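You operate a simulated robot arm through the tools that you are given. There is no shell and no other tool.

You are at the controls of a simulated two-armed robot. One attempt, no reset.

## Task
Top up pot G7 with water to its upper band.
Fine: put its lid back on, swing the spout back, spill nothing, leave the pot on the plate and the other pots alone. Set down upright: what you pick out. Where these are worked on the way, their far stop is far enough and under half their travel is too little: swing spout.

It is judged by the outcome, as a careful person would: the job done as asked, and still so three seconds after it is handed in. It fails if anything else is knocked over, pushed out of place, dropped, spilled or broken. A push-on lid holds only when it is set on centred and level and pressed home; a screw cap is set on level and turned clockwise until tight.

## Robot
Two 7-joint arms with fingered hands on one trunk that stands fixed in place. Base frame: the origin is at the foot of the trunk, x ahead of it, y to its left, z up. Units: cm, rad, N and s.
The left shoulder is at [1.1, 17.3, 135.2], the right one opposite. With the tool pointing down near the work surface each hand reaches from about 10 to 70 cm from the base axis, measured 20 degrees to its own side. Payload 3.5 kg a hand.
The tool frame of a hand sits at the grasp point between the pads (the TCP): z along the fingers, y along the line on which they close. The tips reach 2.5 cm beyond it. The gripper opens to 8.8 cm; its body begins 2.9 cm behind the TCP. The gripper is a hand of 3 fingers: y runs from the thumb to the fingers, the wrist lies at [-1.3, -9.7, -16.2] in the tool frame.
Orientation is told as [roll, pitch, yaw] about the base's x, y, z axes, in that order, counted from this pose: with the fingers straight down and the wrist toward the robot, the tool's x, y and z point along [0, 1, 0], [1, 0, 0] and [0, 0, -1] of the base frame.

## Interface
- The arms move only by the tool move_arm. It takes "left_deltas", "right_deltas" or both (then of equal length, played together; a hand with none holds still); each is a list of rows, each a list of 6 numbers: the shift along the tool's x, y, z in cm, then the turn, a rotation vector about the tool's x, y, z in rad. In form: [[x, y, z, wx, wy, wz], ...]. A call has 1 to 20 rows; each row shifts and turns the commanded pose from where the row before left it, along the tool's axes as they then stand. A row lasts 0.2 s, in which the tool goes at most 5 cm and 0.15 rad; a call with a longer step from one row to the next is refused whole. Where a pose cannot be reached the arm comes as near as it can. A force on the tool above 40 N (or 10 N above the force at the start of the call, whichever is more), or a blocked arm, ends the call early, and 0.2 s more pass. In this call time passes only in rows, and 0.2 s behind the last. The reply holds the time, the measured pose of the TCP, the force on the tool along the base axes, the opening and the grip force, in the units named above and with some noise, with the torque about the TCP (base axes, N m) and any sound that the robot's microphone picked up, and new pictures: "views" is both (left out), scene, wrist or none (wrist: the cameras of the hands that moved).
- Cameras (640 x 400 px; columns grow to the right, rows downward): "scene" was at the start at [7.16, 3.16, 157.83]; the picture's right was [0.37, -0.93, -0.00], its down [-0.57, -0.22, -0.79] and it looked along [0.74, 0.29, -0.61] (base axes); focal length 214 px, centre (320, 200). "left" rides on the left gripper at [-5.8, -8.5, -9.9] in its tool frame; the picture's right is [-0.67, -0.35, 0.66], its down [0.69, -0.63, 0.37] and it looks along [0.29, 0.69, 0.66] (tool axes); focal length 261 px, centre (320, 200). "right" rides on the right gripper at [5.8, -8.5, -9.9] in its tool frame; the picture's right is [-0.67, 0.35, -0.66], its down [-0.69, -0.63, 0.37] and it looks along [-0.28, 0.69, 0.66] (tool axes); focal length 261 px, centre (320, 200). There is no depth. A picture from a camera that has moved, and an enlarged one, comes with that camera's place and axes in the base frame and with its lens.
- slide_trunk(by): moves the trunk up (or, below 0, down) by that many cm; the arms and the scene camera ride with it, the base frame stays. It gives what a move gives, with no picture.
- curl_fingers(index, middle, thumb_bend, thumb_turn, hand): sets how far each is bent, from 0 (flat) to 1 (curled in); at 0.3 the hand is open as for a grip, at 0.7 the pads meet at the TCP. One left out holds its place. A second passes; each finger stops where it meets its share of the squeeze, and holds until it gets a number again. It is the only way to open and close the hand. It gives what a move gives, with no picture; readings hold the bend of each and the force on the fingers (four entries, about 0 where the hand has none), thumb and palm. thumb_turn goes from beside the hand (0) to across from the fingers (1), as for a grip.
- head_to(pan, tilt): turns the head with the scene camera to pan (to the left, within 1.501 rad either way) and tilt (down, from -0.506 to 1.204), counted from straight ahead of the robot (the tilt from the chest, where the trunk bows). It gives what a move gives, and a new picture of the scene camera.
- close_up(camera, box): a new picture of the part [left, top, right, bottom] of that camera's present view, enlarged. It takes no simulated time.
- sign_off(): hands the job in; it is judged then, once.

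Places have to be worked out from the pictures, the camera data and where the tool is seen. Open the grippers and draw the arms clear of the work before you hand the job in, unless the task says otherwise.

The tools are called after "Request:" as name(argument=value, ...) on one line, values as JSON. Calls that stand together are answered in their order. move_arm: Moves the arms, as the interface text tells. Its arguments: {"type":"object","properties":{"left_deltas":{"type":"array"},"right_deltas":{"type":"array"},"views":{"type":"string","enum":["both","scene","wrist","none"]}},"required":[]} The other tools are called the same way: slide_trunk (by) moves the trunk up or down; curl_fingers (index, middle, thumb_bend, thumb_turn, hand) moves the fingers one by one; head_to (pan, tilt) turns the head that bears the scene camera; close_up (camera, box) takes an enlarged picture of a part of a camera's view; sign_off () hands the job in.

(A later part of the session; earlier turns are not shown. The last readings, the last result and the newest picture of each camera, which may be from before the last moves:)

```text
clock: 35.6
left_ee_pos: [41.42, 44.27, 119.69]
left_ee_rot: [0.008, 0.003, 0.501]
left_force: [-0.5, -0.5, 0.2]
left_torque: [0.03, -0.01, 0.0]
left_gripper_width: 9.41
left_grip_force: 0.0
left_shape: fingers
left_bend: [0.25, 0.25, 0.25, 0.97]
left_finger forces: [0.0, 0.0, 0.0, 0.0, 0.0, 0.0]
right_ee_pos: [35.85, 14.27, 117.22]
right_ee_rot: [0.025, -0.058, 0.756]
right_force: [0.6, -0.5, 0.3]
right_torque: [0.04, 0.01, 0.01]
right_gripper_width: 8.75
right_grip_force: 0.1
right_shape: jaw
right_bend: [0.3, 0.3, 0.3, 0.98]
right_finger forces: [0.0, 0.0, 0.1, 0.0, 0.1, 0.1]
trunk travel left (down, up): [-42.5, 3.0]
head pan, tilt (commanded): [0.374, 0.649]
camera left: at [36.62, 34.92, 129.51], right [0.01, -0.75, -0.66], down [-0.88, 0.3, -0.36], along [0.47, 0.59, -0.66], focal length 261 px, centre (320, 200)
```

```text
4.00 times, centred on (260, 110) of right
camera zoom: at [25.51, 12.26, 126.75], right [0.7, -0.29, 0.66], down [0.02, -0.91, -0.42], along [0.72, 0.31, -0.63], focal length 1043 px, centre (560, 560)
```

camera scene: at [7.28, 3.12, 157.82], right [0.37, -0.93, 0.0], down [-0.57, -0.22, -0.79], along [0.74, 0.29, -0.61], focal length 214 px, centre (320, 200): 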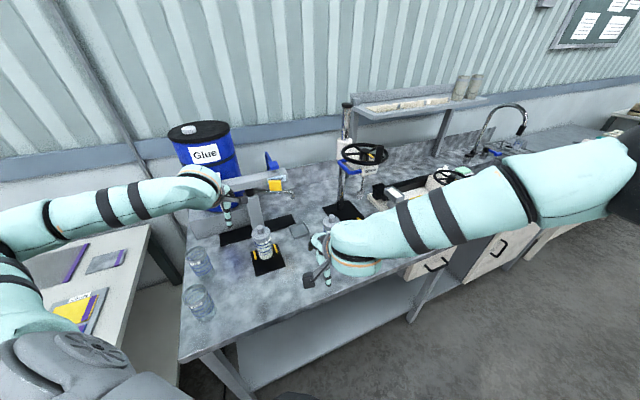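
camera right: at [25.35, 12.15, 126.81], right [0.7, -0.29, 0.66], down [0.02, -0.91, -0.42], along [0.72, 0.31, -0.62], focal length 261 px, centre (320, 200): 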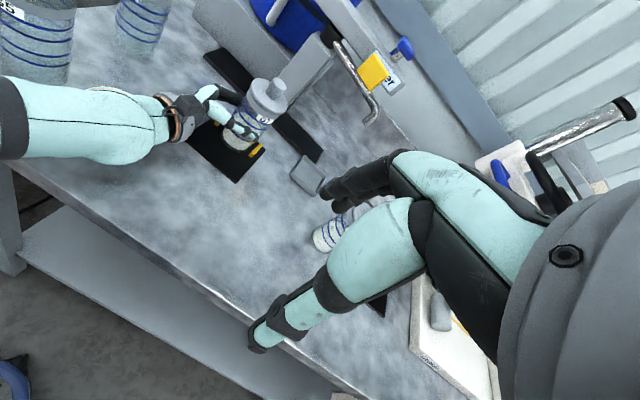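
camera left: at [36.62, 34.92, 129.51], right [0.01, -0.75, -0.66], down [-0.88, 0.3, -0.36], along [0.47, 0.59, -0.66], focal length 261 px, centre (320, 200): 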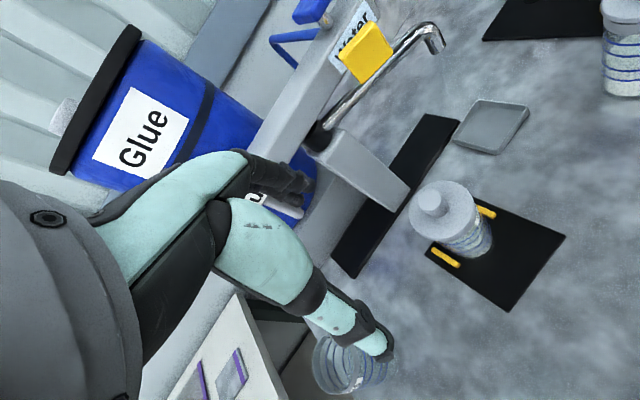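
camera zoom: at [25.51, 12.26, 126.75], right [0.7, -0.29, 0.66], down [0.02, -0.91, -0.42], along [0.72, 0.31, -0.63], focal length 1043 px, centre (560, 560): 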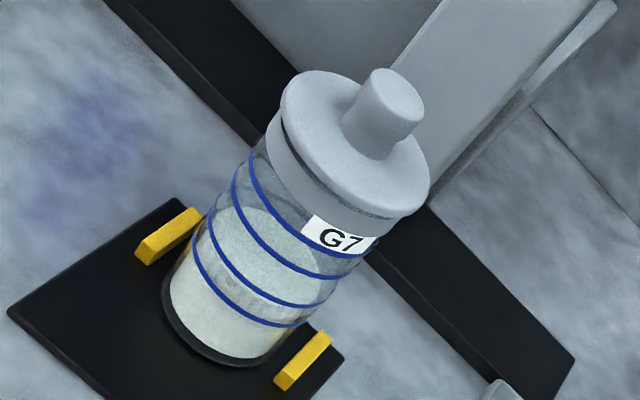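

All three cameras agree: knob top at (48.6, 41.6, 105.7), about 2.4 cm wide and 2.7 cm tall, lid top at z ≈ 103. I bring the open left hand above it at z = 112 and check.

Request:
move_arm(left_deltas=[[-1.457, 1.257, 1.925, 0, 0, 0], [-1.457, 1.257, 1.925, 0, 0, 0], [-1.457, 1.257, 1.925, 0, 0, 0], [-1.457, 1.257, 1.925, 0, 0, 0]], views="wrist")

Request:
close_up(camera="scene", box=[225, 175, 305, 275])

Request:
close_up(camera="right", box=[170, 20, 330, 160])

```text
clock: 36.6
left_ee_pos: [48.63, 41.45, 111.93]
left_ee_rot: [0.006, 0.001, 0.503]
left_force: [-0.3, 0.3, 0.0]
left_torque: [0.01, 0.02, 0.04]
left_gripper_width: 9.43
left_grip_force: 0.1
left_shape: fingers
left_bend: [0.25, 0.25, 0.25, 0.97]
left_finger forces: [0.0, 0.0, 0.0, 0.1, 0.1, 0.0]
right_ee_pos: [35.83, 14.44, 117.06]
right_ee_rot: [0.023, -0.059, 0.755]
right_force: [0.0, -0.2, -0.2]
right_torque: [-0.01, 0.02, 0.0]
right_gripper_width: 8.76
right_grip_force: 0.0
right_shape: jaw
right_bend: [0.3, 0.3, 0.3, 0.98]
right_finger forces: [0.0, 0.0, 0.1, 0.0, 0.0, 0.0]
trunk travel left (down, up): [-42.5, 3.0]
head pan, tilt (commanded): [0.374, 0.649]
camera left: at [43.71, 32.22, 121.86], right [0.01, -0.75, -0.66], down [-0.88, 0.3, -0.36], along [0.47, 0.59, -0.66], focal length 261 px, centre (320, 200)
```

left: 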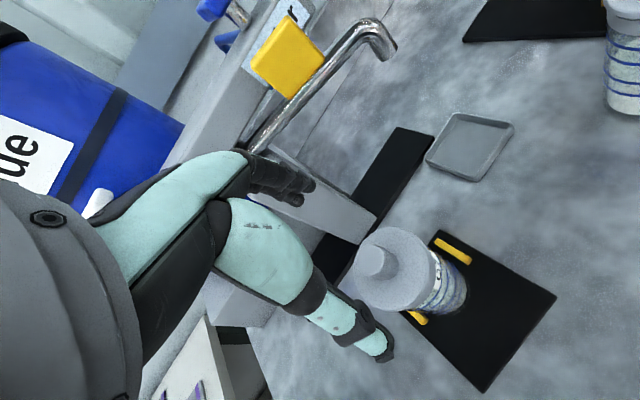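

```text
4.00 times, centred on (265, 225) of scene
camera zoom: at [7.25, 3.15, 157.82], right [0.37, -0.93, 0.0], down [-0.57, -0.22, -0.79], along [0.74, 0.29, -0.61], focal length 858 px, centre (540, 100)
```

zoom: 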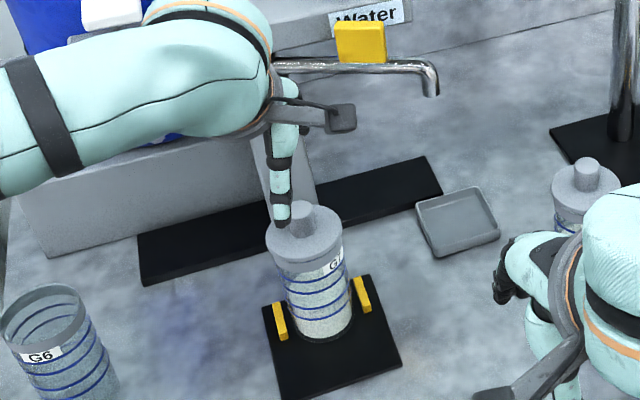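

```text
2.86 times, centred on (250, 90) of right
camera zoom: at [25.52, 12.26, 126.74], right [0.7, -0.29, 0.66], down [0.02, -0.91, -0.42], along [0.72, 0.31, -0.63], focal length 745 px, centre (520, 514)
```

zoom: 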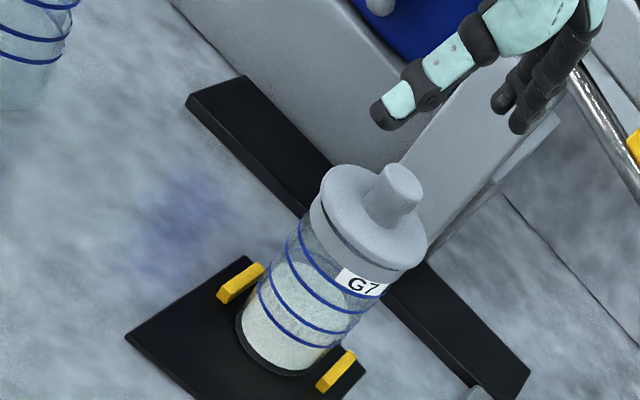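

Thumb and fingers are centred over the knob. I lower 5.4 cm (tips about 1 cm above the lid) and check again.

Request:
move_arm(left_deltas=[[0, 0, 1.8, 0, 0, 0], [0, 0, 1.8, 0, 0, 0], [0, 0, 1.8, 0, 0, 0]], views="wrist")

Request:
close_up(camera="scene", box=[235, 195, 295, 270])

Request:
close_up(camera="right", box=[210, 40, 330, 140])

```text
clock: 37.4
left_ee_pos: [48.56, 41.55, 106.74]
left_ee_rot: [0.007, -0.001, 0.503]
left_force: [0.2, 0.7, -0.4]
left_torque: [0.01, -0.03, 0.0]
left_gripper_width: 9.41
left_grip_force: 0.1
left_shape: fingers
left_bend: [0.25, 0.25, 0.25, 0.97]
left_finger forces: [0.0, 0.1, 0.0, 0.0, 0.0, 0.0]
right_ee_pos: [35.77, 14.51, 117.11]
right_ee_rot: [0.022, -0.061, 0.754]
right_force: [1.4, 0.3, 1.8]
right_torque: [0.02, -0.03, 0.0]
right_gripper_width: 8.76
right_grip_force: 0.1
right_shape: jaw
right_bend: [0.3, 0.3, 0.3, 0.98]
right_finger forces: [0.0, 0.0, 0.0, 0.0, 0.0, 0.1]
trunk travel left (down, up): [-42.5, 3.0]
head pan, tilt (commanded): [0.374, 0.649]
camera left: at [43.78, 32.41, 116.56], right [0.01, -0.75, -0.66], down [-0.88, 0.3, -0.36], along [0.47, 0.59, -0.66], focal length 261 px, centre (320, 200)
```

left: 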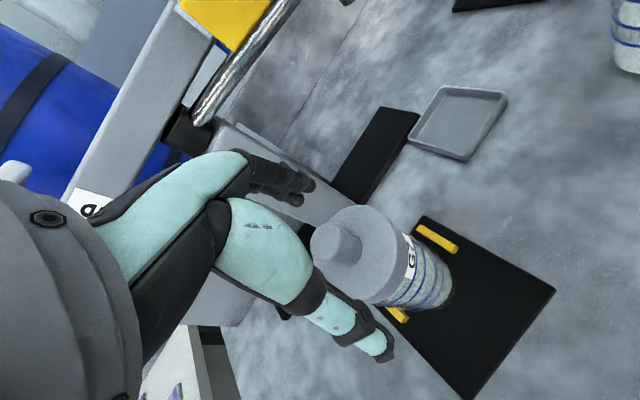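

```text
5.33 times, centred on (265, 232) of scene
camera zoom: at [7.18, 3.17, 157.83], right [0.37, -0.93, 0.0], down [-0.57, -0.22, -0.79], along [0.74, 0.29, -0.61], focal length 1144 px, centre (613, 27)
```

zoom: 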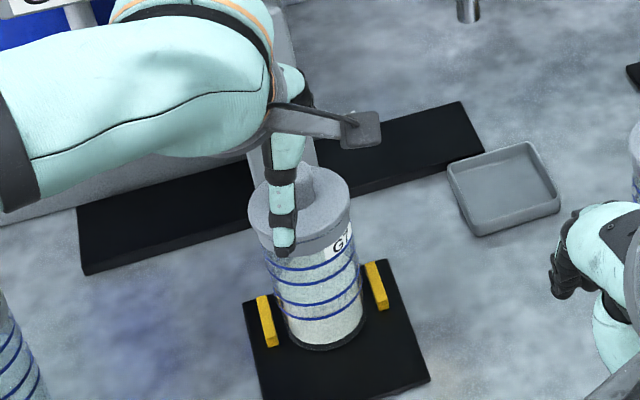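

```text
4.00 times, centred on (270, 90) of right
camera zoom: at [25.47, 12.28, 126.76], right [0.7, -0.29, 0.66], down [0.02, -0.91, -0.42], along [0.72, 0.31, -0.63], focal length 1043 px, centre (520, 640)
```

zoom: 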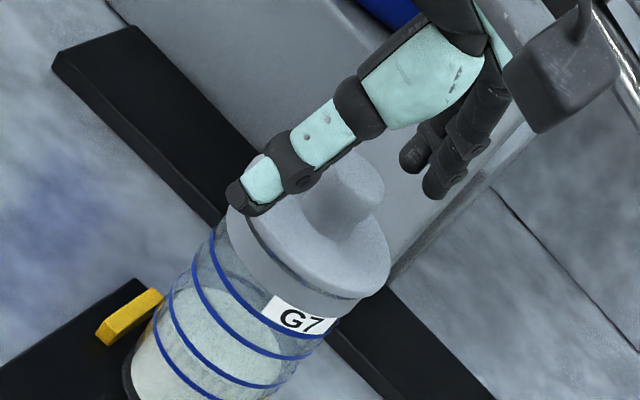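

The knob is centred between thumb and fingers. I lower another 0.8 cm and close part way, watching for contact.

Request:
move_arm(left_deltas=[[0, 0, 0.4, 0, 0, 0], [0, 0, 0.4, 0, 0, 0]], views="none")

Request:
curl_fingers(hand="left", index=0.5, middle=0.5, thumb_bend=0.5)

Request:
close_up(camera="scene", box=[235, 195, 295, 270])

Request:
close_up(camera="right", box=[230, 50, 310, 130])

```text
clock: 38.0
left_ee_pos: [48.65, 41.61, 105.74]
left_ee_rot: [0.007, -0.001, 0.504]
left_force: [-0.2, -0.1, 0.0]
left_torque: [0.02, -0.02, -0.03]
left_gripper_width: 9.43
left_grip_force: 0.0
left_shape: fingers
left_bend: [0.25, 0.25, 0.25, 0.97]
left_finger forces: [0.1, 0.1, 0.0, 0.0, 0.1, 0.0]
right_ee_pos: [35.88, 14.43, 117.09]
right_ee_rot: [0.021, -0.06, 0.754]
right_force: [-0.1, 0.3, -0.8]
right_torque: [-0.02, 0.01, 0.01]
right_gripper_width: 8.76
right_grip_force: 0.0
right_shape: jaw
right_bend: [0.3, 0.3, 0.3, 0.98]
right_finger forces: [0.0, 0.1, 0.0, 0.1, 0.0, 0.1]
trunk travel left (down, up): [-42.5, 3.0]
head pan, tilt (commanded): [0.374, 0.649]
```

```text
clock: 39.0
left_ee_pos: [48.63, 41.54, 105.64]
left_ee_rot: [0.005, 0.001, 0.502]
left_force: [0.2, 0.5, 3.0]
left_torque: [0.09, -0.09, -0.03]
left_gripper_width: 4.25
left_grip_force: 1.3
left_shape: fingers
left_bend: [0.5, 0.49, 0.5, 0.97]
left_finger forces: [0.0, 3.2, 0.0, 0.0, 0.0, 0.1]
right_ee_pos: [35.73, 14.44, 117.19]
right_ee_rot: [0.021, -0.058, 0.755]
right_force: [-0.2, 0.4, 0.2]
right_torque: [0.0, -0.07, 0.01]
right_gripper_width: 8.77
right_grip_force: 0.0
right_shape: jaw
right_bend: [0.3, 0.3, 0.3, 0.98]
right_finger forces: [0.0, 0.0, 0.1, 0.0, 0.0, 0.1]
trunk travel left (down, up): [-42.5, 3.0]
head pan, tilt (commanded): [0.374, 0.649]
```

```text
5.33 times, centred on (265, 232) of scene
camera zoom: at [7.15, 3.14, 157.83], right [0.37, -0.93, 0.0], down [-0.57, -0.22, -0.79], along [0.74, 0.29, -0.61], focal length 1144 px, centre (613, 27)
```

zoom: 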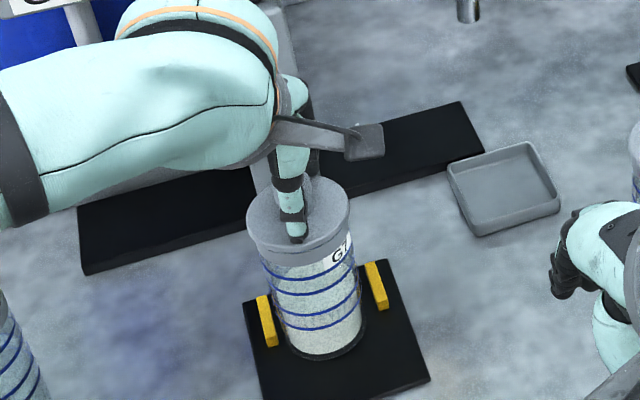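

```text
5.00 times, centred on (270, 90) of right
camera zoom: at [25.44, 12.25, 126.77], right [0.7, -0.29, 0.66], down [0.02, -0.91, -0.42], along [0.72, 0.31, -0.62], focal length 1303 px, centre (570, 750)
```

zoom: 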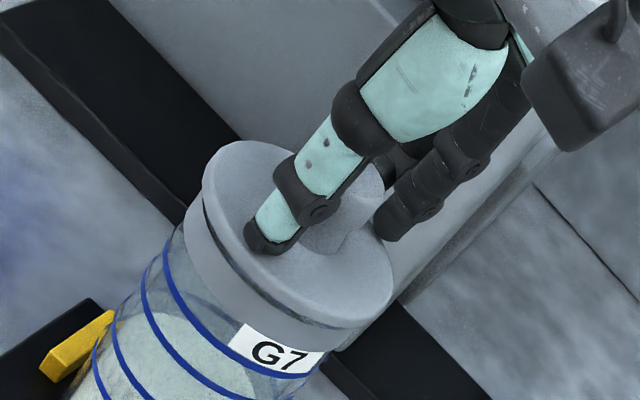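

The middle finger presses on the lid (3 N). I raise the hand 0.6 cm and look at the pot again.

Request:
move_arm(left_deltas=[[0, 0, -0.3, 0, 0, 0], [0, 0, -0.3, 0, 0, 0]], views="wrist")

Request:
close_up(camera="scene", box=[235, 195, 295, 270])

Request:
close_up(camera="right", box=[210, 50, 310, 160])

```text
clock: 39.6
left_ee_pos: [48.63, 41.63, 106.34]
left_ee_rot: [0.007, 0.001, 0.503]
left_force: [0.5, -0.3, -0.8]
left_torque: [0.01, -0.03, 0.01]
left_gripper_width: 4.23
left_grip_force: 0.1
left_shape: fingers
left_bend: [0.5, 0.5, 0.5, 0.97]
left_finger forces: [0.0, 0.0, 0.0, 0.0, 0.0, 0.2]
right_ee_pos: [35.77, 14.45, 117.07]
right_ee_rot: [0.022, -0.058, 0.756]
right_force: [0.6, -0.1, 0.2]
right_torque: [-0.01, -0.04, 0.01]
right_gripper_width: 8.78
right_grip_force: 0.0
right_shape: jaw
right_bend: [0.3, 0.3, 0.3, 0.98]
right_finger forces: [0.1, 0.1, 0.0, 0.0, 0.1, 0.0]
trunk travel left (down, up): [-42.5, 3.0]
head pan, tilt (commanded): [0.374, 0.649]
camera left: at [43.81, 32.28, 116.24], right [0.01, -0.75, -0.66], down [-0.88, 0.3, -0.36], along [0.47, 0.59, -0.66], focal length 261 px, centre (320, 200)
```

left: 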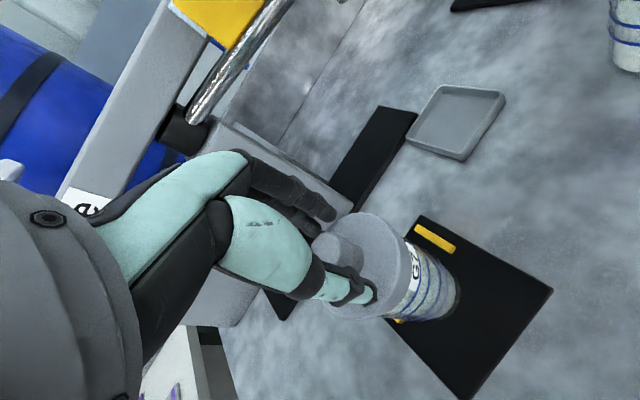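

```text
5.33 times, centred on (265, 232) of scene
camera zoom: at [7.16, 3.15, 157.83], right [0.37, -0.93, 0.0], down [-0.57, -0.22, -0.79], along [0.74, 0.29, -0.61], focal length 1144 px, centre (613, 27)
```

zoom: 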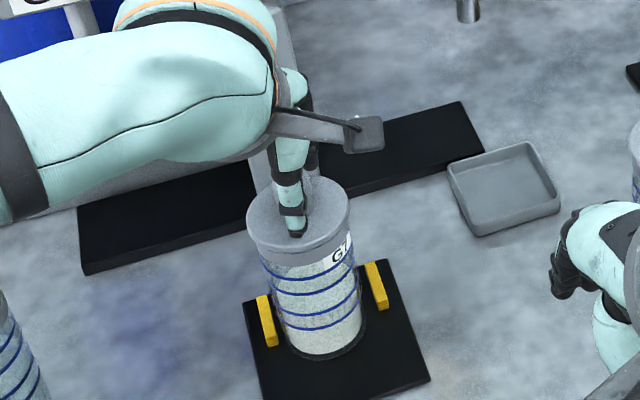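

```text
3.64 times, centred on (260, 105) of right
camera zoom: at [25.45, 12.26, 126.76], right [0.7, -0.29, 0.66], down [0.02, -0.91, -0.42], along [0.72, 0.31, -0.63], focal length 948 px, centre (538, 546)
```

zoom: 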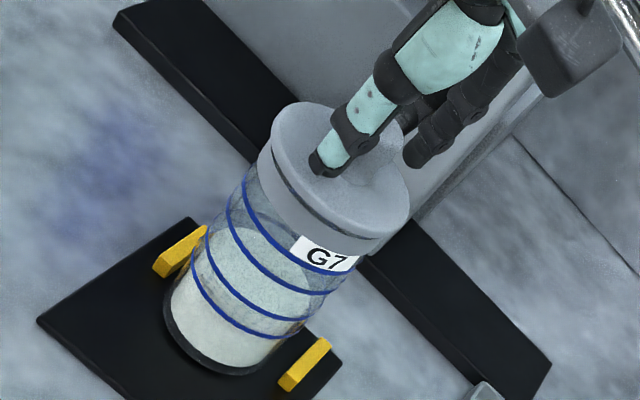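

The hand is free again; the finger side had nudged the pot about 0.7 cm toward the robot, still upright and between the rails. I close the thumb first this time, so the pot is not pushed further the same way.

Request:
curl_fingers(hand="left", thumb_bend=0.56)

Request:
curl_fingers(hand="left", thumb_bend=0.6)

Request:
close_up(camera="right", box=[210, 50, 310, 160])

```text
clock: 40.6
left_ee_pos: [48.67, 41.52, 106.3]
left_ee_rot: [0.01, 0.001, 0.503]
left_force: [-0.9, 0.1, 0.2]
left_torque: [0.03, 0.02, 0.0]
left_gripper_width: 3.57
left_grip_force: 0.0
left_shape: fingers
left_bend: [0.5, 0.5, 0.56, 0.97]
left_finger forces: [0.0, 0.0, 0.0, 0.0, 0.0, 0.0]
right_ee_pos: [35.84, 14.45, 117.17]
right_ee_rot: [0.022, -0.058, 0.756]
right_force: [-0.6, -0.1, -0.2]
right_torque: [-0.03, 0.0, 0.02]
right_gripper_width: 8.76
right_grip_force: 0.1
right_shape: jaw
right_bend: [0.3, 0.3, 0.3, 0.98]
right_finger forces: [0.1, 0.0, 0.0, 0.0, 0.0, 0.0]
trunk travel left (down, up): [-42.5, 3.0]
head pan, tilt (commanded): [0.374, 0.649]
```

```text
clock: 41.6
left_ee_pos: [48.69, 41.52, 106.22]
left_ee_rot: [0.007, 0.0, 0.501]
left_force: [-0.4, -0.1, -0.5]
left_torque: [0.02, 0.01, 0.02]
left_gripper_width: 3.18
left_grip_force: 0.2
left_shape: fingers
left_bend: [0.5, 0.5, 0.59, 0.97]
left_finger forces: [0.0, 0.0, 0.0, 0.0, 0.3, 0.0]
right_ee_pos: [35.83, 14.48, 117.2]
right_ee_rot: [0.022, -0.059, 0.756]
right_force: [-0.1, -0.6, -0.5]
right_torque: [0.03, -0.01, -0.04]
right_gripper_width: 8.75
right_grip_force: 0.1
right_shape: jaw
right_bend: [0.3, 0.3, 0.3, 0.98]
right_finger forces: [0.0, 0.0, 0.1, 0.1, 0.0, 0.1]
trunk travel left (down, up): [-42.5, 3.0]
head pan, tilt (commanded): [0.374, 0.649]
```

```text
3.64 times, centred on (260, 105) of right
camera zoom: at [25.45, 12.27, 126.76], right [0.7, -0.29, 0.66], down [0.02, -0.91, -0.42], along [0.72, 0.31, -0.63], focal length 948 px, centre (538, 546)
```

zoom: 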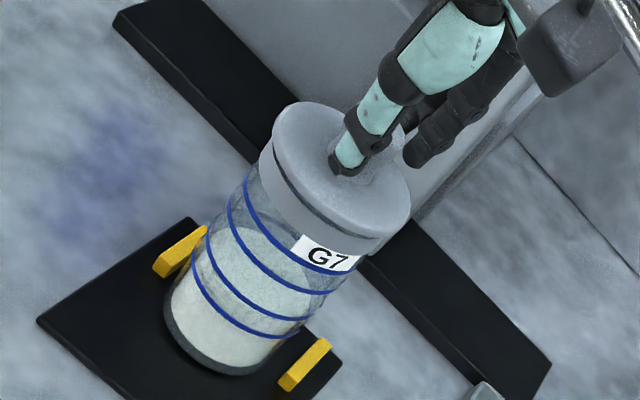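

The thumb now just touches the knob. I close the two fingers onto it.

Request:
curl_fingers(hand="left", index=0.56, middle=0.56)

Request:
curl_fingers(hand="left", index=0.7, middle=0.7, thumb_bend=0.65)

Request:
close_up(camera="right", box=[210, 50, 310, 160])

Request:
close_up(camera="scene", box=[235, 195, 295, 270])

```text
clock: 42.6
left_ee_pos: [48.6, 41.61, 106.29]
left_ee_rot: [0.008, 0.0, 0.501]
left_force: [0.6, 0.2, -0.6]
left_torque: [-0.01, -0.02, -0.03]
left_gripper_width: 2.5
left_grip_force: 0.5
left_shape: fingers
left_bend: [0.56, 0.56, 0.59, 0.97]
left_finger forces: [0.0, 0.0, 0.0, 0.0, 0.2, 0.1]
right_ee_pos: [35.85, 14.36, 117.0]
right_ee_rot: [0.023, -0.059, 0.756]
right_force: [-0.5, -0.5, 0.9]
right_torque: [0.01, -0.01, 0.02]
right_gripper_width: 8.77
right_grip_force: 0.2
right_shape: jaw
right_bend: [0.3, 0.3, 0.3, 0.98]
right_finger forces: [0.1, 0.0, 0.1, 0.0, 0.1, 0.1]
trunk travel left (down, up): [-42.5, 3.0]
head pan, tilt (commanded): [0.374, 0.649]
```

```text
clock: 43.6
left_ee_pos: [48.53, 41.59, 106.34]
left_ee_rot: [0.008, 0.0, 0.503]
left_force: [0.0, -0.2, 0.1]
left_torque: [0.02, 0.02, -0.01]
left_gripper_width: 1.44
left_grip_force: 5.0
left_shape: fingers
left_bend: [0.66, 0.67, 0.6, 0.97]
left_finger forces: [2.4, 2.4, 0.1, 0.1, 4.5, 0.0]
right_ee_pos: [35.91, 14.47, 117.23]
right_ee_rot: [0.024, -0.058, 0.755]
right_force: [0.2, 0.2, 0.3]
right_torque: [-0.02, -0.02, -0.03]
right_gripper_width: 8.75
right_grip_force: 0.1
right_shape: jaw
right_bend: [0.3, 0.3, 0.3, 0.98]
right_finger forces: [0.0, 0.1, 0.0, 0.0, 0.1, 0.0]
trunk travel left (down, up): [-42.5, 3.0]
head pan, tilt (commanded): [0.374, 0.649]
heard: snap
```

```text
3.64 times, centred on (260, 105) of right
camera zoom: at [25.46, 12.27, 126.76], right [0.7, -0.29, 0.66], down [0.02, -0.91, -0.42], along [0.72, 0.31, -0.63], focal length 948 px, centre (538, 546)
```

zoom: 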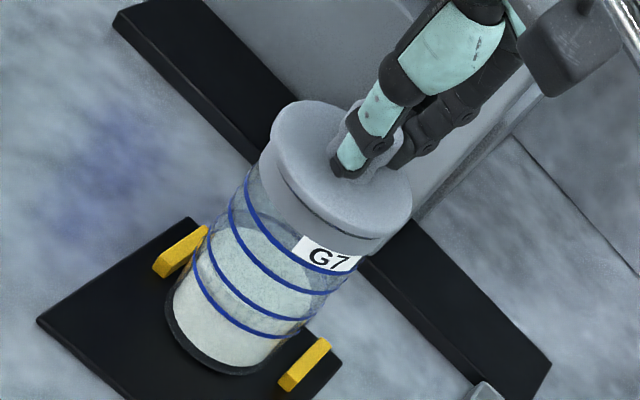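

```text
5.33 times, centred on (265, 232) of scene
camera zoom: at [7.17, 3.16, 157.83], right [0.37, -0.93, 0.0], down [-0.57, -0.22, -0.79], along [0.74, 0.29, -0.61], focal length 1144 px, centre (613, 27)
```

zoom: 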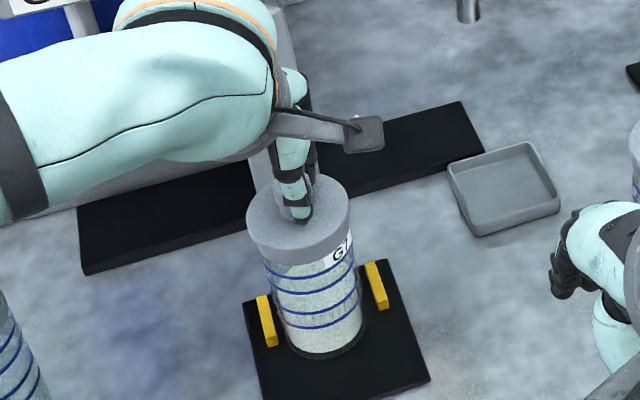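

A snap was heard as the grip tightened, so the push-fit has let go. I lift gently 0.6 cm and look whether only the lid rises.

Request:
move_arm(left_deltas=[[0, 0, -0.3, 0, 0, 0], [0, 0, -0.3, 0, 0, 0]], views="none")

Request:
close_up(camera="right", box=[210, 50, 310, 160])

Request:
close_up(camera="scene", box=[235, 195, 295, 270])

```text
clock: 44.2
left_ee_pos: [48.51, 41.54, 106.94]
left_ee_rot: [0.008, 0.0, 0.504]
left_force: [0.6, -0.8, -0.4]
left_torque: [-0.02, 0.0, 0.0]
left_gripper_width: 1.43
left_grip_force: 4.2
left_shape: fingers
left_bend: [0.66, 0.67, 0.6, 0.97]
left_finger forces: [2.4, 2.4, 0.0, 0.1, 4.5, 0.0]
right_ee_pos: [35.82, 14.45, 117.09]
right_ee_rot: [0.023, -0.06, 0.755]
right_force: [-0.2, -0.6, 0.3]
right_torque: [0.01, 0.01, 0.0]
right_gripper_width: 8.78
right_grip_force: 0.1
right_shape: jaw
right_bend: [0.3, 0.3, 0.3, 0.98]
right_finger forces: [0.1, 0.0, 0.1, 0.1, 0.1, 0.0]
trunk travel left (down, up): [-42.5, 3.0]
head pan, tilt (commanded): [0.374, 0.649]
```

```text
3.64 times, centred on (260, 105) of right
camera zoom: at [25.45, 12.27, 126.76], right [0.7, -0.29, 0.66], down [0.02, -0.91, -0.42], along [0.72, 0.31, -0.63], focal length 948 px, centre (538, 546)
```

zoom: 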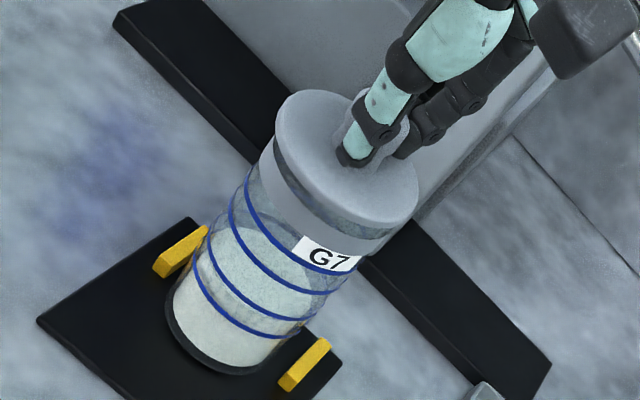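

```text
5.33 times, centred on (265, 232) of scene
camera zoom: at [7.16, 3.16, 157.83], right [0.37, -0.93, 0.0], down [-0.57, -0.22, -0.79], along [0.74, 0.29, -0.61], focal length 1144 px, centre (613, 27)
```

zoom: 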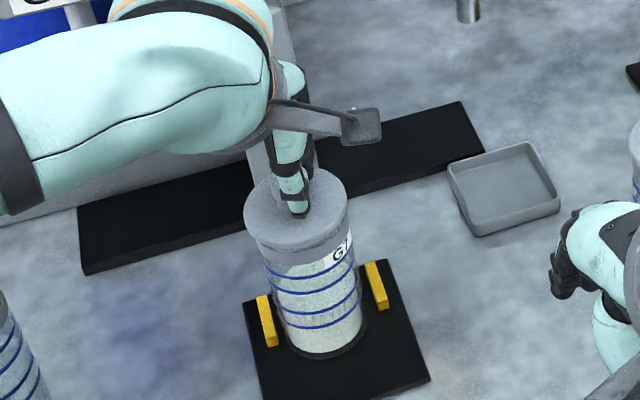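

Only the lid rises; the pot stays on the plate. I lift the lid clear and carry it to a free patch of bench in front and right of the plate, around (42, 28).

Request:
move_arm(left_deltas=[[0, 0, -1.5, 0, 0, 0], [0, 0, -2, 0, 0, 0], [0, 0, -2.5, 0, 0, 0], [-1.74, -2.44, 0, 0, 0, 0], [-1.74, -2.44, 0, 0, 0, 0], [-1.74, -2.44, 0, 0, 0, 0], [-1.74, -2.44, 0, 0, 0, 0], [-1.74, -2.44, 0, 0, 0, 0]], views="both")

Request:
close_up(camera="right", box=[120, 40, 330, 200])

```text
clock: 46.0
left_ee_pos: [42.05, 27.7, 112.9]
left_ee_rot: [0.006, -0.001, 0.503]
left_force: [-0.6, -0.1, -0.3]
left_torque: [-0.02, 0.02, -0.01]
left_gripper_width: 1.42
left_grip_force: 4.5
left_shape: fingers
left_bend: [0.66, 0.67, 0.6, 0.97]
left_finger forces: [2.3, 2.3, 0.0, 0.1, 4.5, 0.0]
right_ee_pos: [35.8, 14.4, 117.19]
right_ee_rot: [0.024, -0.06, 0.758]
right_force: [-0.1, 0.0, 0.3]
right_torque: [-0.03, 0.02, 0.03]
right_gripper_width: 8.74
right_grip_force: 0.0
right_shape: jaw
right_bend: [0.3, 0.3, 0.3, 0.98]
right_finger forces: [0.0, 0.0, 0.0, 0.0, 0.1, 0.0]
trunk travel left (down, up): [-42.5, 3.0]
head pan, tilt (commanded): [0.374, 0.649]
camera scene: at [7.18, 3.07, 157.83], right [0.37, -0.93, 0.0], down [-0.57, -0.22, -0.79], along [0.74, 0.29, -0.61], focal length 214 px, centre (320, 200)
camera left: at [37.2, 18.43, 122.85], right [0.02, -0.75, -0.66], down [-0.88, 0.3, -0.36], along [0.47, 0.59, -0.66], focal length 261 px, centre (320, 200)
```

scene: 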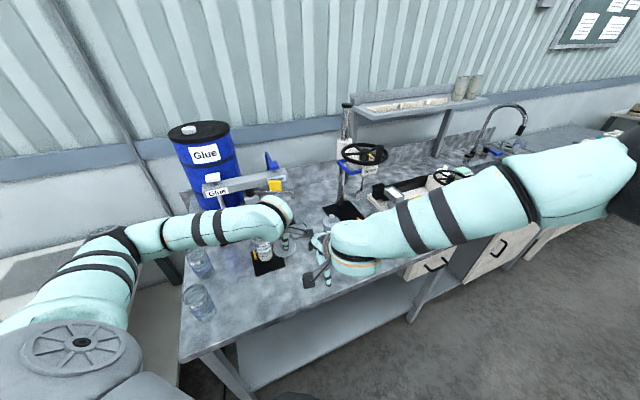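
left: 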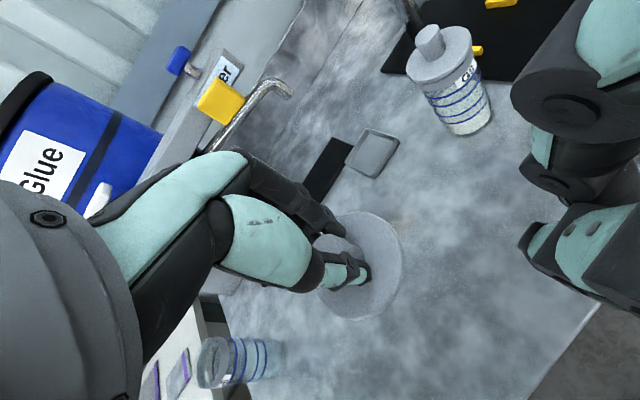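

```text
2.50 times, centred on (225, 120) of right
camera zoom: at [25.47, 12.2, 126.77], right [0.7, -0.29, 0.66], down [0.02, -0.91, -0.42], along [0.72, 0.31, -0.62], focal length 652 px, centre (558, 400)
```

zoom: 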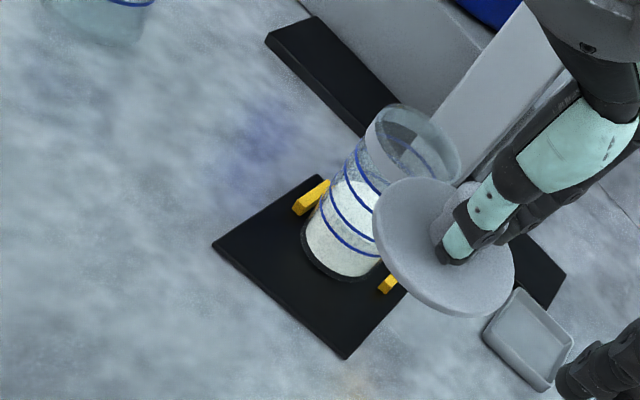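

The lid hangs level in the left hand, but its camera is close to the right hand. I draw the right arm back 8 cm before lowering the lid.

Request:
move_arm(right_deltas=[[0, -2.7, 0, 0, 0, 0], [0, -2.7, 0, 0, 0, 0], [0, -2.7, 0, 0, 0, 0]], views="none")

Request:
move_arm(left_deltas=[[0, 0, 3, 0, 0, 0], [0, 0, 3, 0, 0, 0], [0, 0, 3, 0, 0, 0], [0, 0, 3, 0, 0, 0], [0, 0, 2.5, 0, 0, 0]], views="both")

Request:
close_up(camera="scene", box=[230, 200, 340, 310])

```text
clock: 46.8
left_ee_pos: [42.08, 27.85, 112.88]
left_ee_rot: [0.007, 0.0, 0.503]
left_force: [0.1, 0.2, 0.1]
left_torque: [-0.05, 0.02, -0.03]
left_gripper_width: 1.41
left_grip_force: 4.7
left_shape: fingers
left_bend: [0.66, 0.67, 0.6, 0.97]
left_finger forces: [2.2, 2.4, 0.1, 0.1, 4.4, 0.0]
right_ee_pos: [30.03, 8.59, 116.43]
right_ee_rot: [0.023, -0.06, 0.758]
right_force: [-0.1, -0.1, -0.1]
right_torque: [-0.01, 0.0, -0.02]
right_gripper_width: 8.78
right_grip_force: 0.1
right_shape: jaw
right_bend: [0.3, 0.3, 0.3, 0.98]
right_finger forces: [0.1, 0.0, 0.0, 0.0, 0.1, 0.0]
trunk travel left (down, up): [-42.5, 3.0]
head pan, tilt (commanded): [0.374, 0.649]
```

```text
clock: 48.0
left_ee_pos: [42.3, 28.21, 98.3]
left_ee_rot: [0.006, -0.001, 0.503]
left_force: [0.2, -0.6, 0.0]
left_torque: [-0.06, -0.01, -0.03]
left_gripper_width: 1.41
left_grip_force: 4.7
left_shape: fingers
left_bend: [0.66, 0.67, 0.6, 0.97]
left_finger forces: [2.3, 2.4, 0.0, 0.0, 4.2, 0.0]
right_ee_pos: [30.09, 8.76, 116.37]
right_ee_rot: [0.024, -0.06, 0.756]
right_force: [-0.3, 0.0, 0.2]
right_torque: [0.01, 0.02, -0.01]
right_gripper_width: 8.76
right_grip_force: 0.1
right_shape: jaw
right_bend: [0.3, 0.3, 0.3, 0.98]
right_finger forces: [0.0, 0.0, 0.0, 0.0, 0.0, 0.0]
trunk travel left (down, up): [-42.5, 3.0]
head pan, tilt (commanded): [0.374, 0.649]
camera scene: at [7.16, 3.16, 157.83], right [0.37, -0.93, 0.0], down [-0.57, -0.22, -0.79], along [0.74, 0.29, -0.61], focal length 214 px, centre (320, 200)
camera left: at [37.44, 18.93, 108.23], right [0.02, -0.75, -0.66], down [-0.88, 0.3, -0.36], along [0.47, 0.59, -0.66], focal length 261 px, centre (320, 200)
```

scene: 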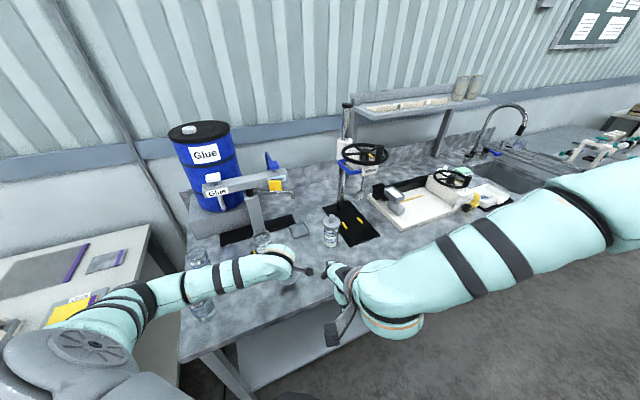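
left: 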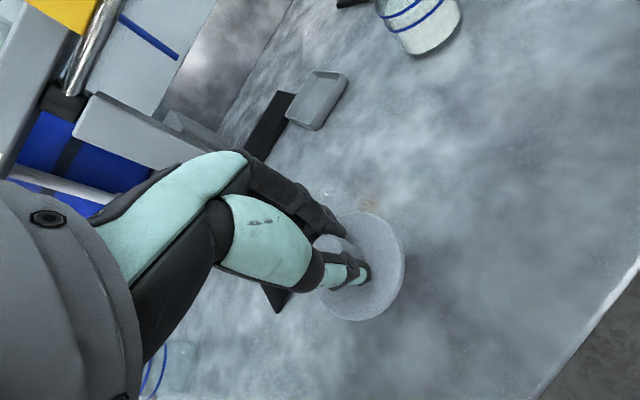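

```text
3.64 times, centred on (285, 255) of scene
camera zoom: at [7.16, 3.16, 157.83], right [0.37, -0.93, 0.0], down [-0.57, -0.22, -0.79], along [0.74, 0.29, -0.61], focal length 780 px, centre (447, 0)
```

zoom: 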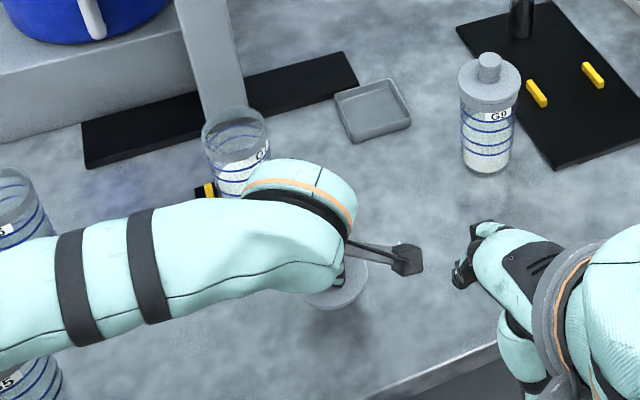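

The lid is about 3–4 cm above the bench, level, and the forearm passes high above G5. I lower it in small steps and feel for contact.

Request:
move_arm(left_deltas=[[0, 0, 0.8, 0, 0, 0], [0, 0, 0.8, 0, 0, 0], [0, 0, 0.6, 0, 0, 0]], views="none")

Request:
move_arm(left_deltas=[[0, 0, 0.3, 0, 0, 0], [0, 0, 0.3, 0, 0, 0]], views="wrist")

```text
clock: 48.8
left_ee_pos: [42.12, 28.28, 96.02]
left_ee_rot: [0.009, 0.001, 0.501]
left_force: [-0.5, -0.2, -0.9]
left_torque: [-0.02, 0.02, 0.01]
left_gripper_width: 1.37
left_grip_force: 4.7
left_shape: fingers
left_bend: [0.66, 0.67, 0.6, 0.97]
left_finger forces: [2.3, 2.5, 0.0, 0.1, 4.3, 0.0]
right_ee_pos: [30.13, 8.68, 116.36]
right_ee_rot: [0.024, -0.06, 0.755]
right_force: [1.2, 0.1, -0.6]
right_torque: [0.0, -0.02, 0.01]
right_gripper_width: 8.77
right_grip_force: 0.1
right_shape: jaw
right_bend: [0.3, 0.3, 0.3, 0.98]
right_finger forces: [0.1, 0.0, 0.0, 0.0, 0.0, 0.0]
trunk travel left (down, up): [-42.5, 3.0]
head pan, tilt (commanded): [0.374, 0.649]
```

```text
clock: 49.4
left_ee_pos: [42.1, 28.12, 95.49]
left_ee_rot: [0.007, -0.001, 0.503]
left_force: [-0.4, -0.4, -0.5]
left_torque: [0.01, 0.01, 0.01]
left_gripper_width: 1.37
left_grip_force: 4.8
left_shape: fingers
left_bend: [0.66, 0.67, 0.6, 0.97]
left_finger forces: [2.2, 2.4, 0.0, 0.1, 4.3, 0.0]
right_ee_pos: [29.94, 8.7, 116.28]
right_ee_rot: [0.022, -0.058, 0.756]
right_force: [-0.8, 1.1, -0.4]
right_torque: [0.01, 0.0, 0.01]
right_gripper_width: 8.76
right_grip_force: 0.0
right_shape: jaw
right_bend: [0.3, 0.3, 0.3, 0.98]
right_finger forces: [0.0, 0.0, 0.0, 0.1, 0.0, 0.0]
trunk travel left (down, up): [-42.5, 3.0]
head pan, tilt (commanded): [0.374, 0.649]
camera left: at [37.22, 18.96, 105.45], right [0.02, -0.75, -0.66], down [-0.88, 0.3, -0.36], along [0.47, 0.59, -0.66], focal length 261 px, centre (320, 200)
```

left: 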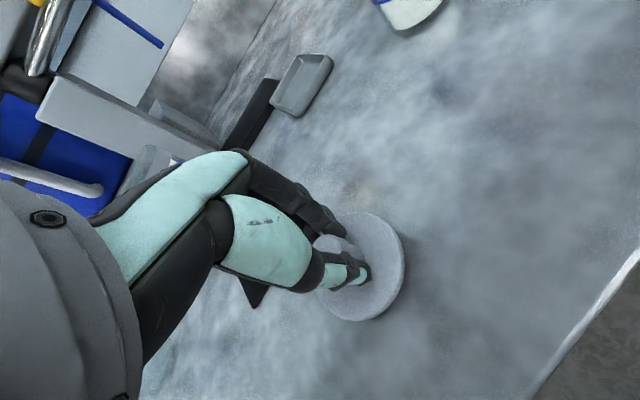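

Still no contact at TCP 95.5. I continue down in 0.25 cm steps, checking the force.

Request:
move_arm(left_deltas=[[0, 0, 0.25, 0, 0, 0], [0, 0, 0.25, 0, 0, 0]], views="none")

Request:
move_arm(left_deltas=[[0, 0, 0.25, 0, 0, 0]], views="none")

Request:
move_arm(left_deltas=[[0, 0, 0.25, 0, 0, 0]], views="none")

```text
clock: 50.0
left_ee_pos: [41.98, 28.13, 94.81]
left_ee_rot: [0.007, -0.001, 0.504]
left_force: [0.4, 0.0, -0.1]
left_torque: [-0.02, 0.0, 0.01]
left_gripper_width: 1.36
left_grip_force: 4.0
left_shape: fingers
left_bend: [0.66, 0.67, 0.6, 0.97]
left_finger forces: [2.2, 2.4, 0.0, 0.1, 4.3, 0.1]
right_ee_pos: [30.01, 8.76, 116.49]
right_ee_rot: [0.022, -0.059, 0.756]
right_force: [0.6, -0.3, -0.7]
right_torque: [0.01, 0.0, -0.03]
right_gripper_width: 8.76
right_grip_force: 0.2
right_shape: jaw
right_bend: [0.3, 0.3, 0.3, 0.98]
right_finger forces: [0.0, 0.1, 0.1, 0.0, 0.0, 0.0]
trunk travel left (down, up): [-42.5, 3.0]
head pan, tilt (commanded): [0.374, 0.649]
```

```text
clock: 50.4
left_ee_pos: [41.98, 28.01, 94.83]
left_ee_rot: [0.008, 0.0, 0.503]
left_force: [0.0, 0.5, 0.1]
left_torque: [0.01, -0.02, 0.0]
left_gripper_width: 1.33
left_grip_force: 4.3
left_shape: fingers
left_bend: [0.66, 0.67, 0.6, 0.97]
left_finger forces: [2.2, 2.3, 0.0, 0.0, 4.3, 0.1]
right_ee_pos: [29.97, 8.73, 116.34]
right_ee_rot: [0.021, -0.058, 0.756]
right_force: [-0.2, -0.4, 0.3]
right_torque: [0.0, -0.05, 0.01]
right_gripper_width: 8.76
right_grip_force: 0.0
right_shape: jaw
right_bend: [0.3, 0.3, 0.3, 0.98]
right_finger forces: [0.0, 0.0, 0.1, 0.0, 0.0, 0.0]
trunk travel left (down, up): [-42.5, 3.0]
head pan, tilt (commanded): [0.374, 0.649]
```

```text
clock: 50.8
left_ee_pos: [41.97, 28.15, 94.59]
left_ee_rot: [0.008, 0.001, 0.503]
left_force: [0.1, -1.0, 0.2]
left_torque: [0.01, -0.02, -0.03]
left_gripper_width: 1.39
left_grip_force: 4.5
left_shape: fingers
left_bend: [0.66, 0.67, 0.6, 0.97]
left_finger forces: [2.1, 2.4, 0.1, 0.0, 4.2, 0.1]
right_ee_pos: [30.07, 8.75, 116.47]
right_ee_rot: [0.022, -0.058, 0.756]
right_force: [0.1, 1.1, 0.3]
right_torque: [0.01, 0.01, -0.02]
right_gripper_width: 8.79
right_grip_force: 0.1
right_shape: jaw
right_bend: [0.3, 0.3, 0.3, 0.98]
right_finger forces: [0.0, 0.0, 0.0, 0.1, 0.0, 0.0]
trunk travel left (down, up): [-42.5, 3.0]
head pan, tilt (commanded): [0.374, 0.649]
```

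The force has barely changed, so I look at the gap between lid and bench before going further.

Request:
close_up(camera="left", box=[280, 180, 440, 340])

Request:
close_up(camera="right", box=[150, 40, 350, 200])

Request:
close_up(camera="scene", box=[260, 240, 330, 310])

```text
2.50 times, centred on (360, 260) of left
camera zoom: at [37.16, 18.85, 104.46], right [0.02, -0.75, -0.66], down [-0.88, 0.3, -0.36], along [0.47, 0.59, -0.66], focal length 652 px, centre (220, 50)
```

zoom: 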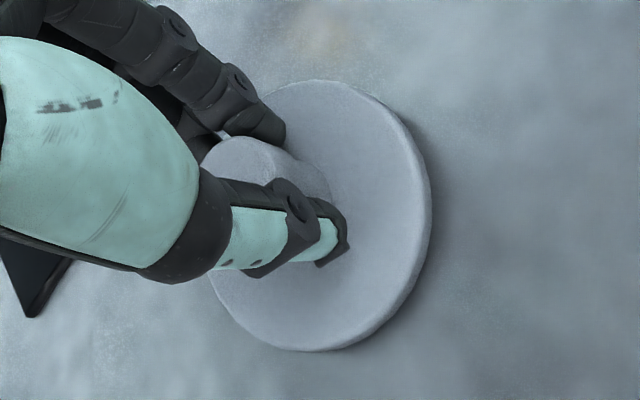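

```text
2.50 times, centred on (250, 120) of right
camera zoom: at [19.74, 6.54, 126.09], right [0.7, -0.29, 0.66], down [0.02, -0.91, -0.42], along [0.72, 0.31, -0.63], focal length 652 px, centre (495, 400)
```

zoom: 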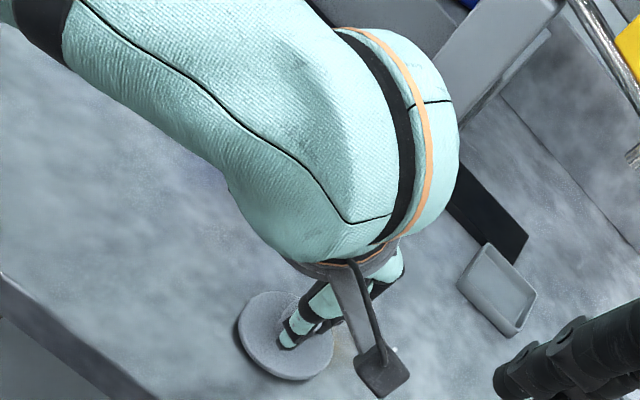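

```text
5.71 times, centred on (295, 275) of scene
camera zoom: at [7.16, 3.15, 157.83], right [0.37, -0.93, 0.0], down [-0.57, -0.22, -0.79], along [0.74, 0.29, -0.61], focal length 1226 px, centre (463, -229)
```

zoom: 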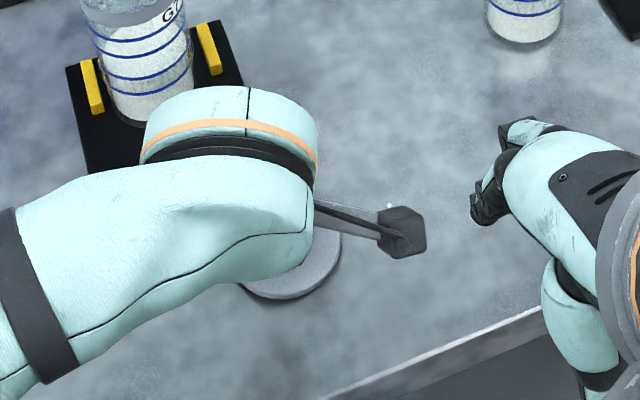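

The lid is still perhaps half a centimetre up. I keep lowering in small steps until the bench pushes back.

Request:
move_arm(left_deltas=[[0, 0, 0.25, 0, 0, 0]], views="none")

Request:
move_arm(left_deltas=[[0, 0, 0.25, 0, 0, 0]], views="none")

Request:
move_arm(left_deltas=[[0, 0, 0.2, 0, 0, 0]], views="wrist")

```text
clock: 51.2
left_ee_pos: [42.01, 28.09, 94.31]
left_ee_rot: [0.007, 0.0, 0.502]
left_force: [0.0, 0.0, 0.4]
left_torque: [-0.03, -0.03, 0.02]
left_gripper_width: 1.39
left_grip_force: 4.2
left_shape: fingers
left_bend: [0.66, 0.67, 0.6, 0.97]
left_finger forces: [2.3, 2.4, 0.0, 0.0, 4.2, 0.1]
right_ee_pos: [30.0, 8.69, 116.35]
right_ee_rot: [0.022, -0.059, 0.756]
right_force: [0.2, 0.0, 0.2]
right_torque: [0.02, 0.02, 0.01]
right_gripper_width: 8.77
right_grip_force: 0.1
right_shape: jaw
right_bend: [0.3, 0.3, 0.3, 0.98]
right_finger forces: [0.1, 0.0, 0.0, 0.0, 0.0, 0.0]
trunk travel left (down, up): [-42.5, 3.0]
head pan, tilt (commanded): [0.374, 0.649]
```

```text
clock: 51.6
left_ee_pos: [42.03, 28.22, 93.98]
left_ee_rot: [0.007, 0.0, 0.503]
left_force: [-0.6, 0.5, 0.4]
left_torque: [0.02, -0.04, -0.01]
left_gripper_width: 1.37
left_grip_force: 4.6
left_shape: fingers
left_bend: [0.66, 0.67, 0.6, 0.97]
left_finger forces: [2.2, 2.4, 0.0, 0.1, 4.2, 0.0]
right_ee_pos: [30.12, 8.74, 116.47]
right_ee_rot: [0.024, -0.057, 0.758]
right_force: [-0.2, -1.0, 0.3]
right_torque: [0.0, -0.01, 0.01]
right_gripper_width: 8.77
right_grip_force: 0.1
right_shape: jaw
right_bend: [0.3, 0.3, 0.3, 0.98]
right_finger forces: [0.0, 0.1, 0.0, 0.0, 0.0, 0.1]
trunk travel left (down, up): [-42.5, 3.0]
head pan, tilt (commanded): [0.374, 0.649]
```

```text
clock: 52.0
left_ee_pos: [42.09, 28.21, 93.74]
left_ee_rot: [0.009, -0.002, 0.502]
left_force: [0.5, 0.2, 0.6]
left_torque: [0.0, 0.03, -0.01]
left_gripper_width: 1.38
left_grip_force: 4.1
left_shape: fingers
left_bend: [0.66, 0.67, 0.6, 0.97]
left_finger forces: [2.3, 2.6, 0.0, 0.0, 3.9, 0.1]
right_ee_pos: [30.1, 8.58, 116.38]
right_ee_rot: [0.023, -0.058, 0.756]
right_force: [-0.9, -0.2, -0.6]
right_torque: [-0.01, 0.01, 0.0]
right_gripper_width: 8.78
right_grip_force: 0.0
right_shape: jaw
right_bend: [0.3, 0.3, 0.3, 0.98]
right_finger forces: [0.2, 0.0, 0.1, 0.0, 0.1, 0.0]
trunk travel left (down, up): [-42.5, 3.0]
head pan, tilt (commanded): [0.374, 0.649]
camera left: at [37.25, 18.94, 103.79], right [0.02, -0.75, -0.66], down [-0.88, 0.3, -0.36], along [0.47, 0.59, -0.66], focal length 261 px, centre (320, 200)
```

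left: 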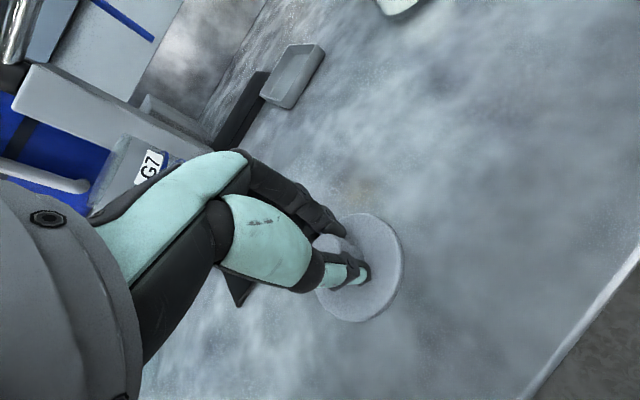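

The readings hover around +0.5 N, so contact may be starting. Two more small steps with a check of the lid in the wrist view.

Request:
move_arm(left_deltas=[[0, 0, 0.25, 0, 0, 0]], views="none")

Request:
move_arm(left_deltas=[[0, 0, 0.25, 0, 0, 0]], views="none")

Request:
close_up(camera="left", box=[280, 180, 440, 340])

```text
clock: 52.4
left_ee_pos: [42.05, 28.18, 93.57]
left_ee_rot: [0.006, -0.002, 0.502]
left_force: [2.3, 1.1, 7.9]
left_torque: [0.0, -0.04, -0.02]
left_gripper_width: 1.35
left_grip_force: 5.4
left_shape: fingers
left_bend: [0.66, 0.67, 0.61, 0.97]
left_finger forces: [3.5, 3.8, 0.1, 0.1, 4.1, 0.0]
right_ee_pos: [30.05, 8.7, 116.39]
right_ee_rot: [0.024, -0.059, 0.754]
right_force: [0.1, 1.1, 0.5]
right_torque: [0.02, 0.01, 0.03]
right_gripper_width: 8.76
right_grip_force: 0.0
right_shape: jaw
right_bend: [0.3, 0.3, 0.3, 0.98]
right_finger forces: [0.0, 0.0, 0.0, 0.0, 0.1, 0.0]
trunk travel left (down, up): [-42.5, 3.0]
head pan, tilt (commanded): [0.374, 0.649]
```

```text
clock: 52.8
left_ee_pos: [42.13, 28.14, 93.3]
left_ee_rot: [0.007, -0.003, 0.503]
left_force: [4.5, 2.8, 10.4]
left_torque: [0.07, -0.09, 0.0]
left_gripper_width: 1.33
left_grip_force: 6.2
left_shape: fingers
left_bend: [0.67, 0.67, 0.61, 0.97]
left_finger forces: [4.0, 5.0, 0.0, 0.1, 3.7, 0.1]
right_ee_pos: [30.06, 8.73, 116.29]
right_ee_rot: [0.023, -0.059, 0.756]
right_force: [-0.2, 0.7, -0.3]
right_torque: [-0.01, 0.01, 0.0]
right_gripper_width: 8.75
right_grip_force: 0.0
right_shape: jaw
right_bend: [0.3, 0.3, 0.3, 0.98]
right_finger forces: [0.1, 0.1, 0.0, 0.1, 0.0, 0.0]
trunk travel left (down, up): [-42.5, 3.0]
head pan, tilt (commanded): [0.374, 0.649]
```

```text
2.50 times, centred on (360, 260) of left
camera zoom: at [37.19, 18.89, 103.36], right [0.02, -0.75, -0.66], down [-0.88, 0.3, -0.36], along [0.47, 0.59, -0.66], focal length 652 px, centre (220, 50)
```

zoom: 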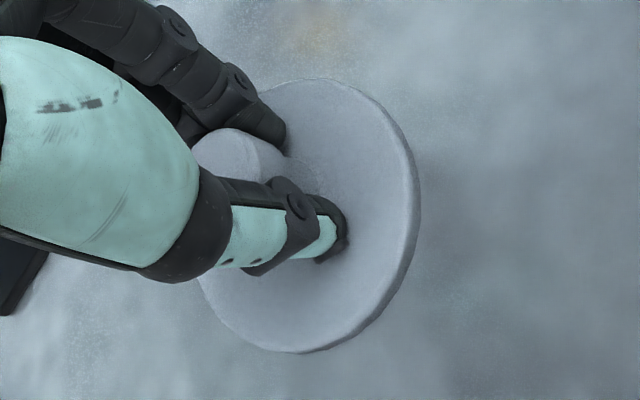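

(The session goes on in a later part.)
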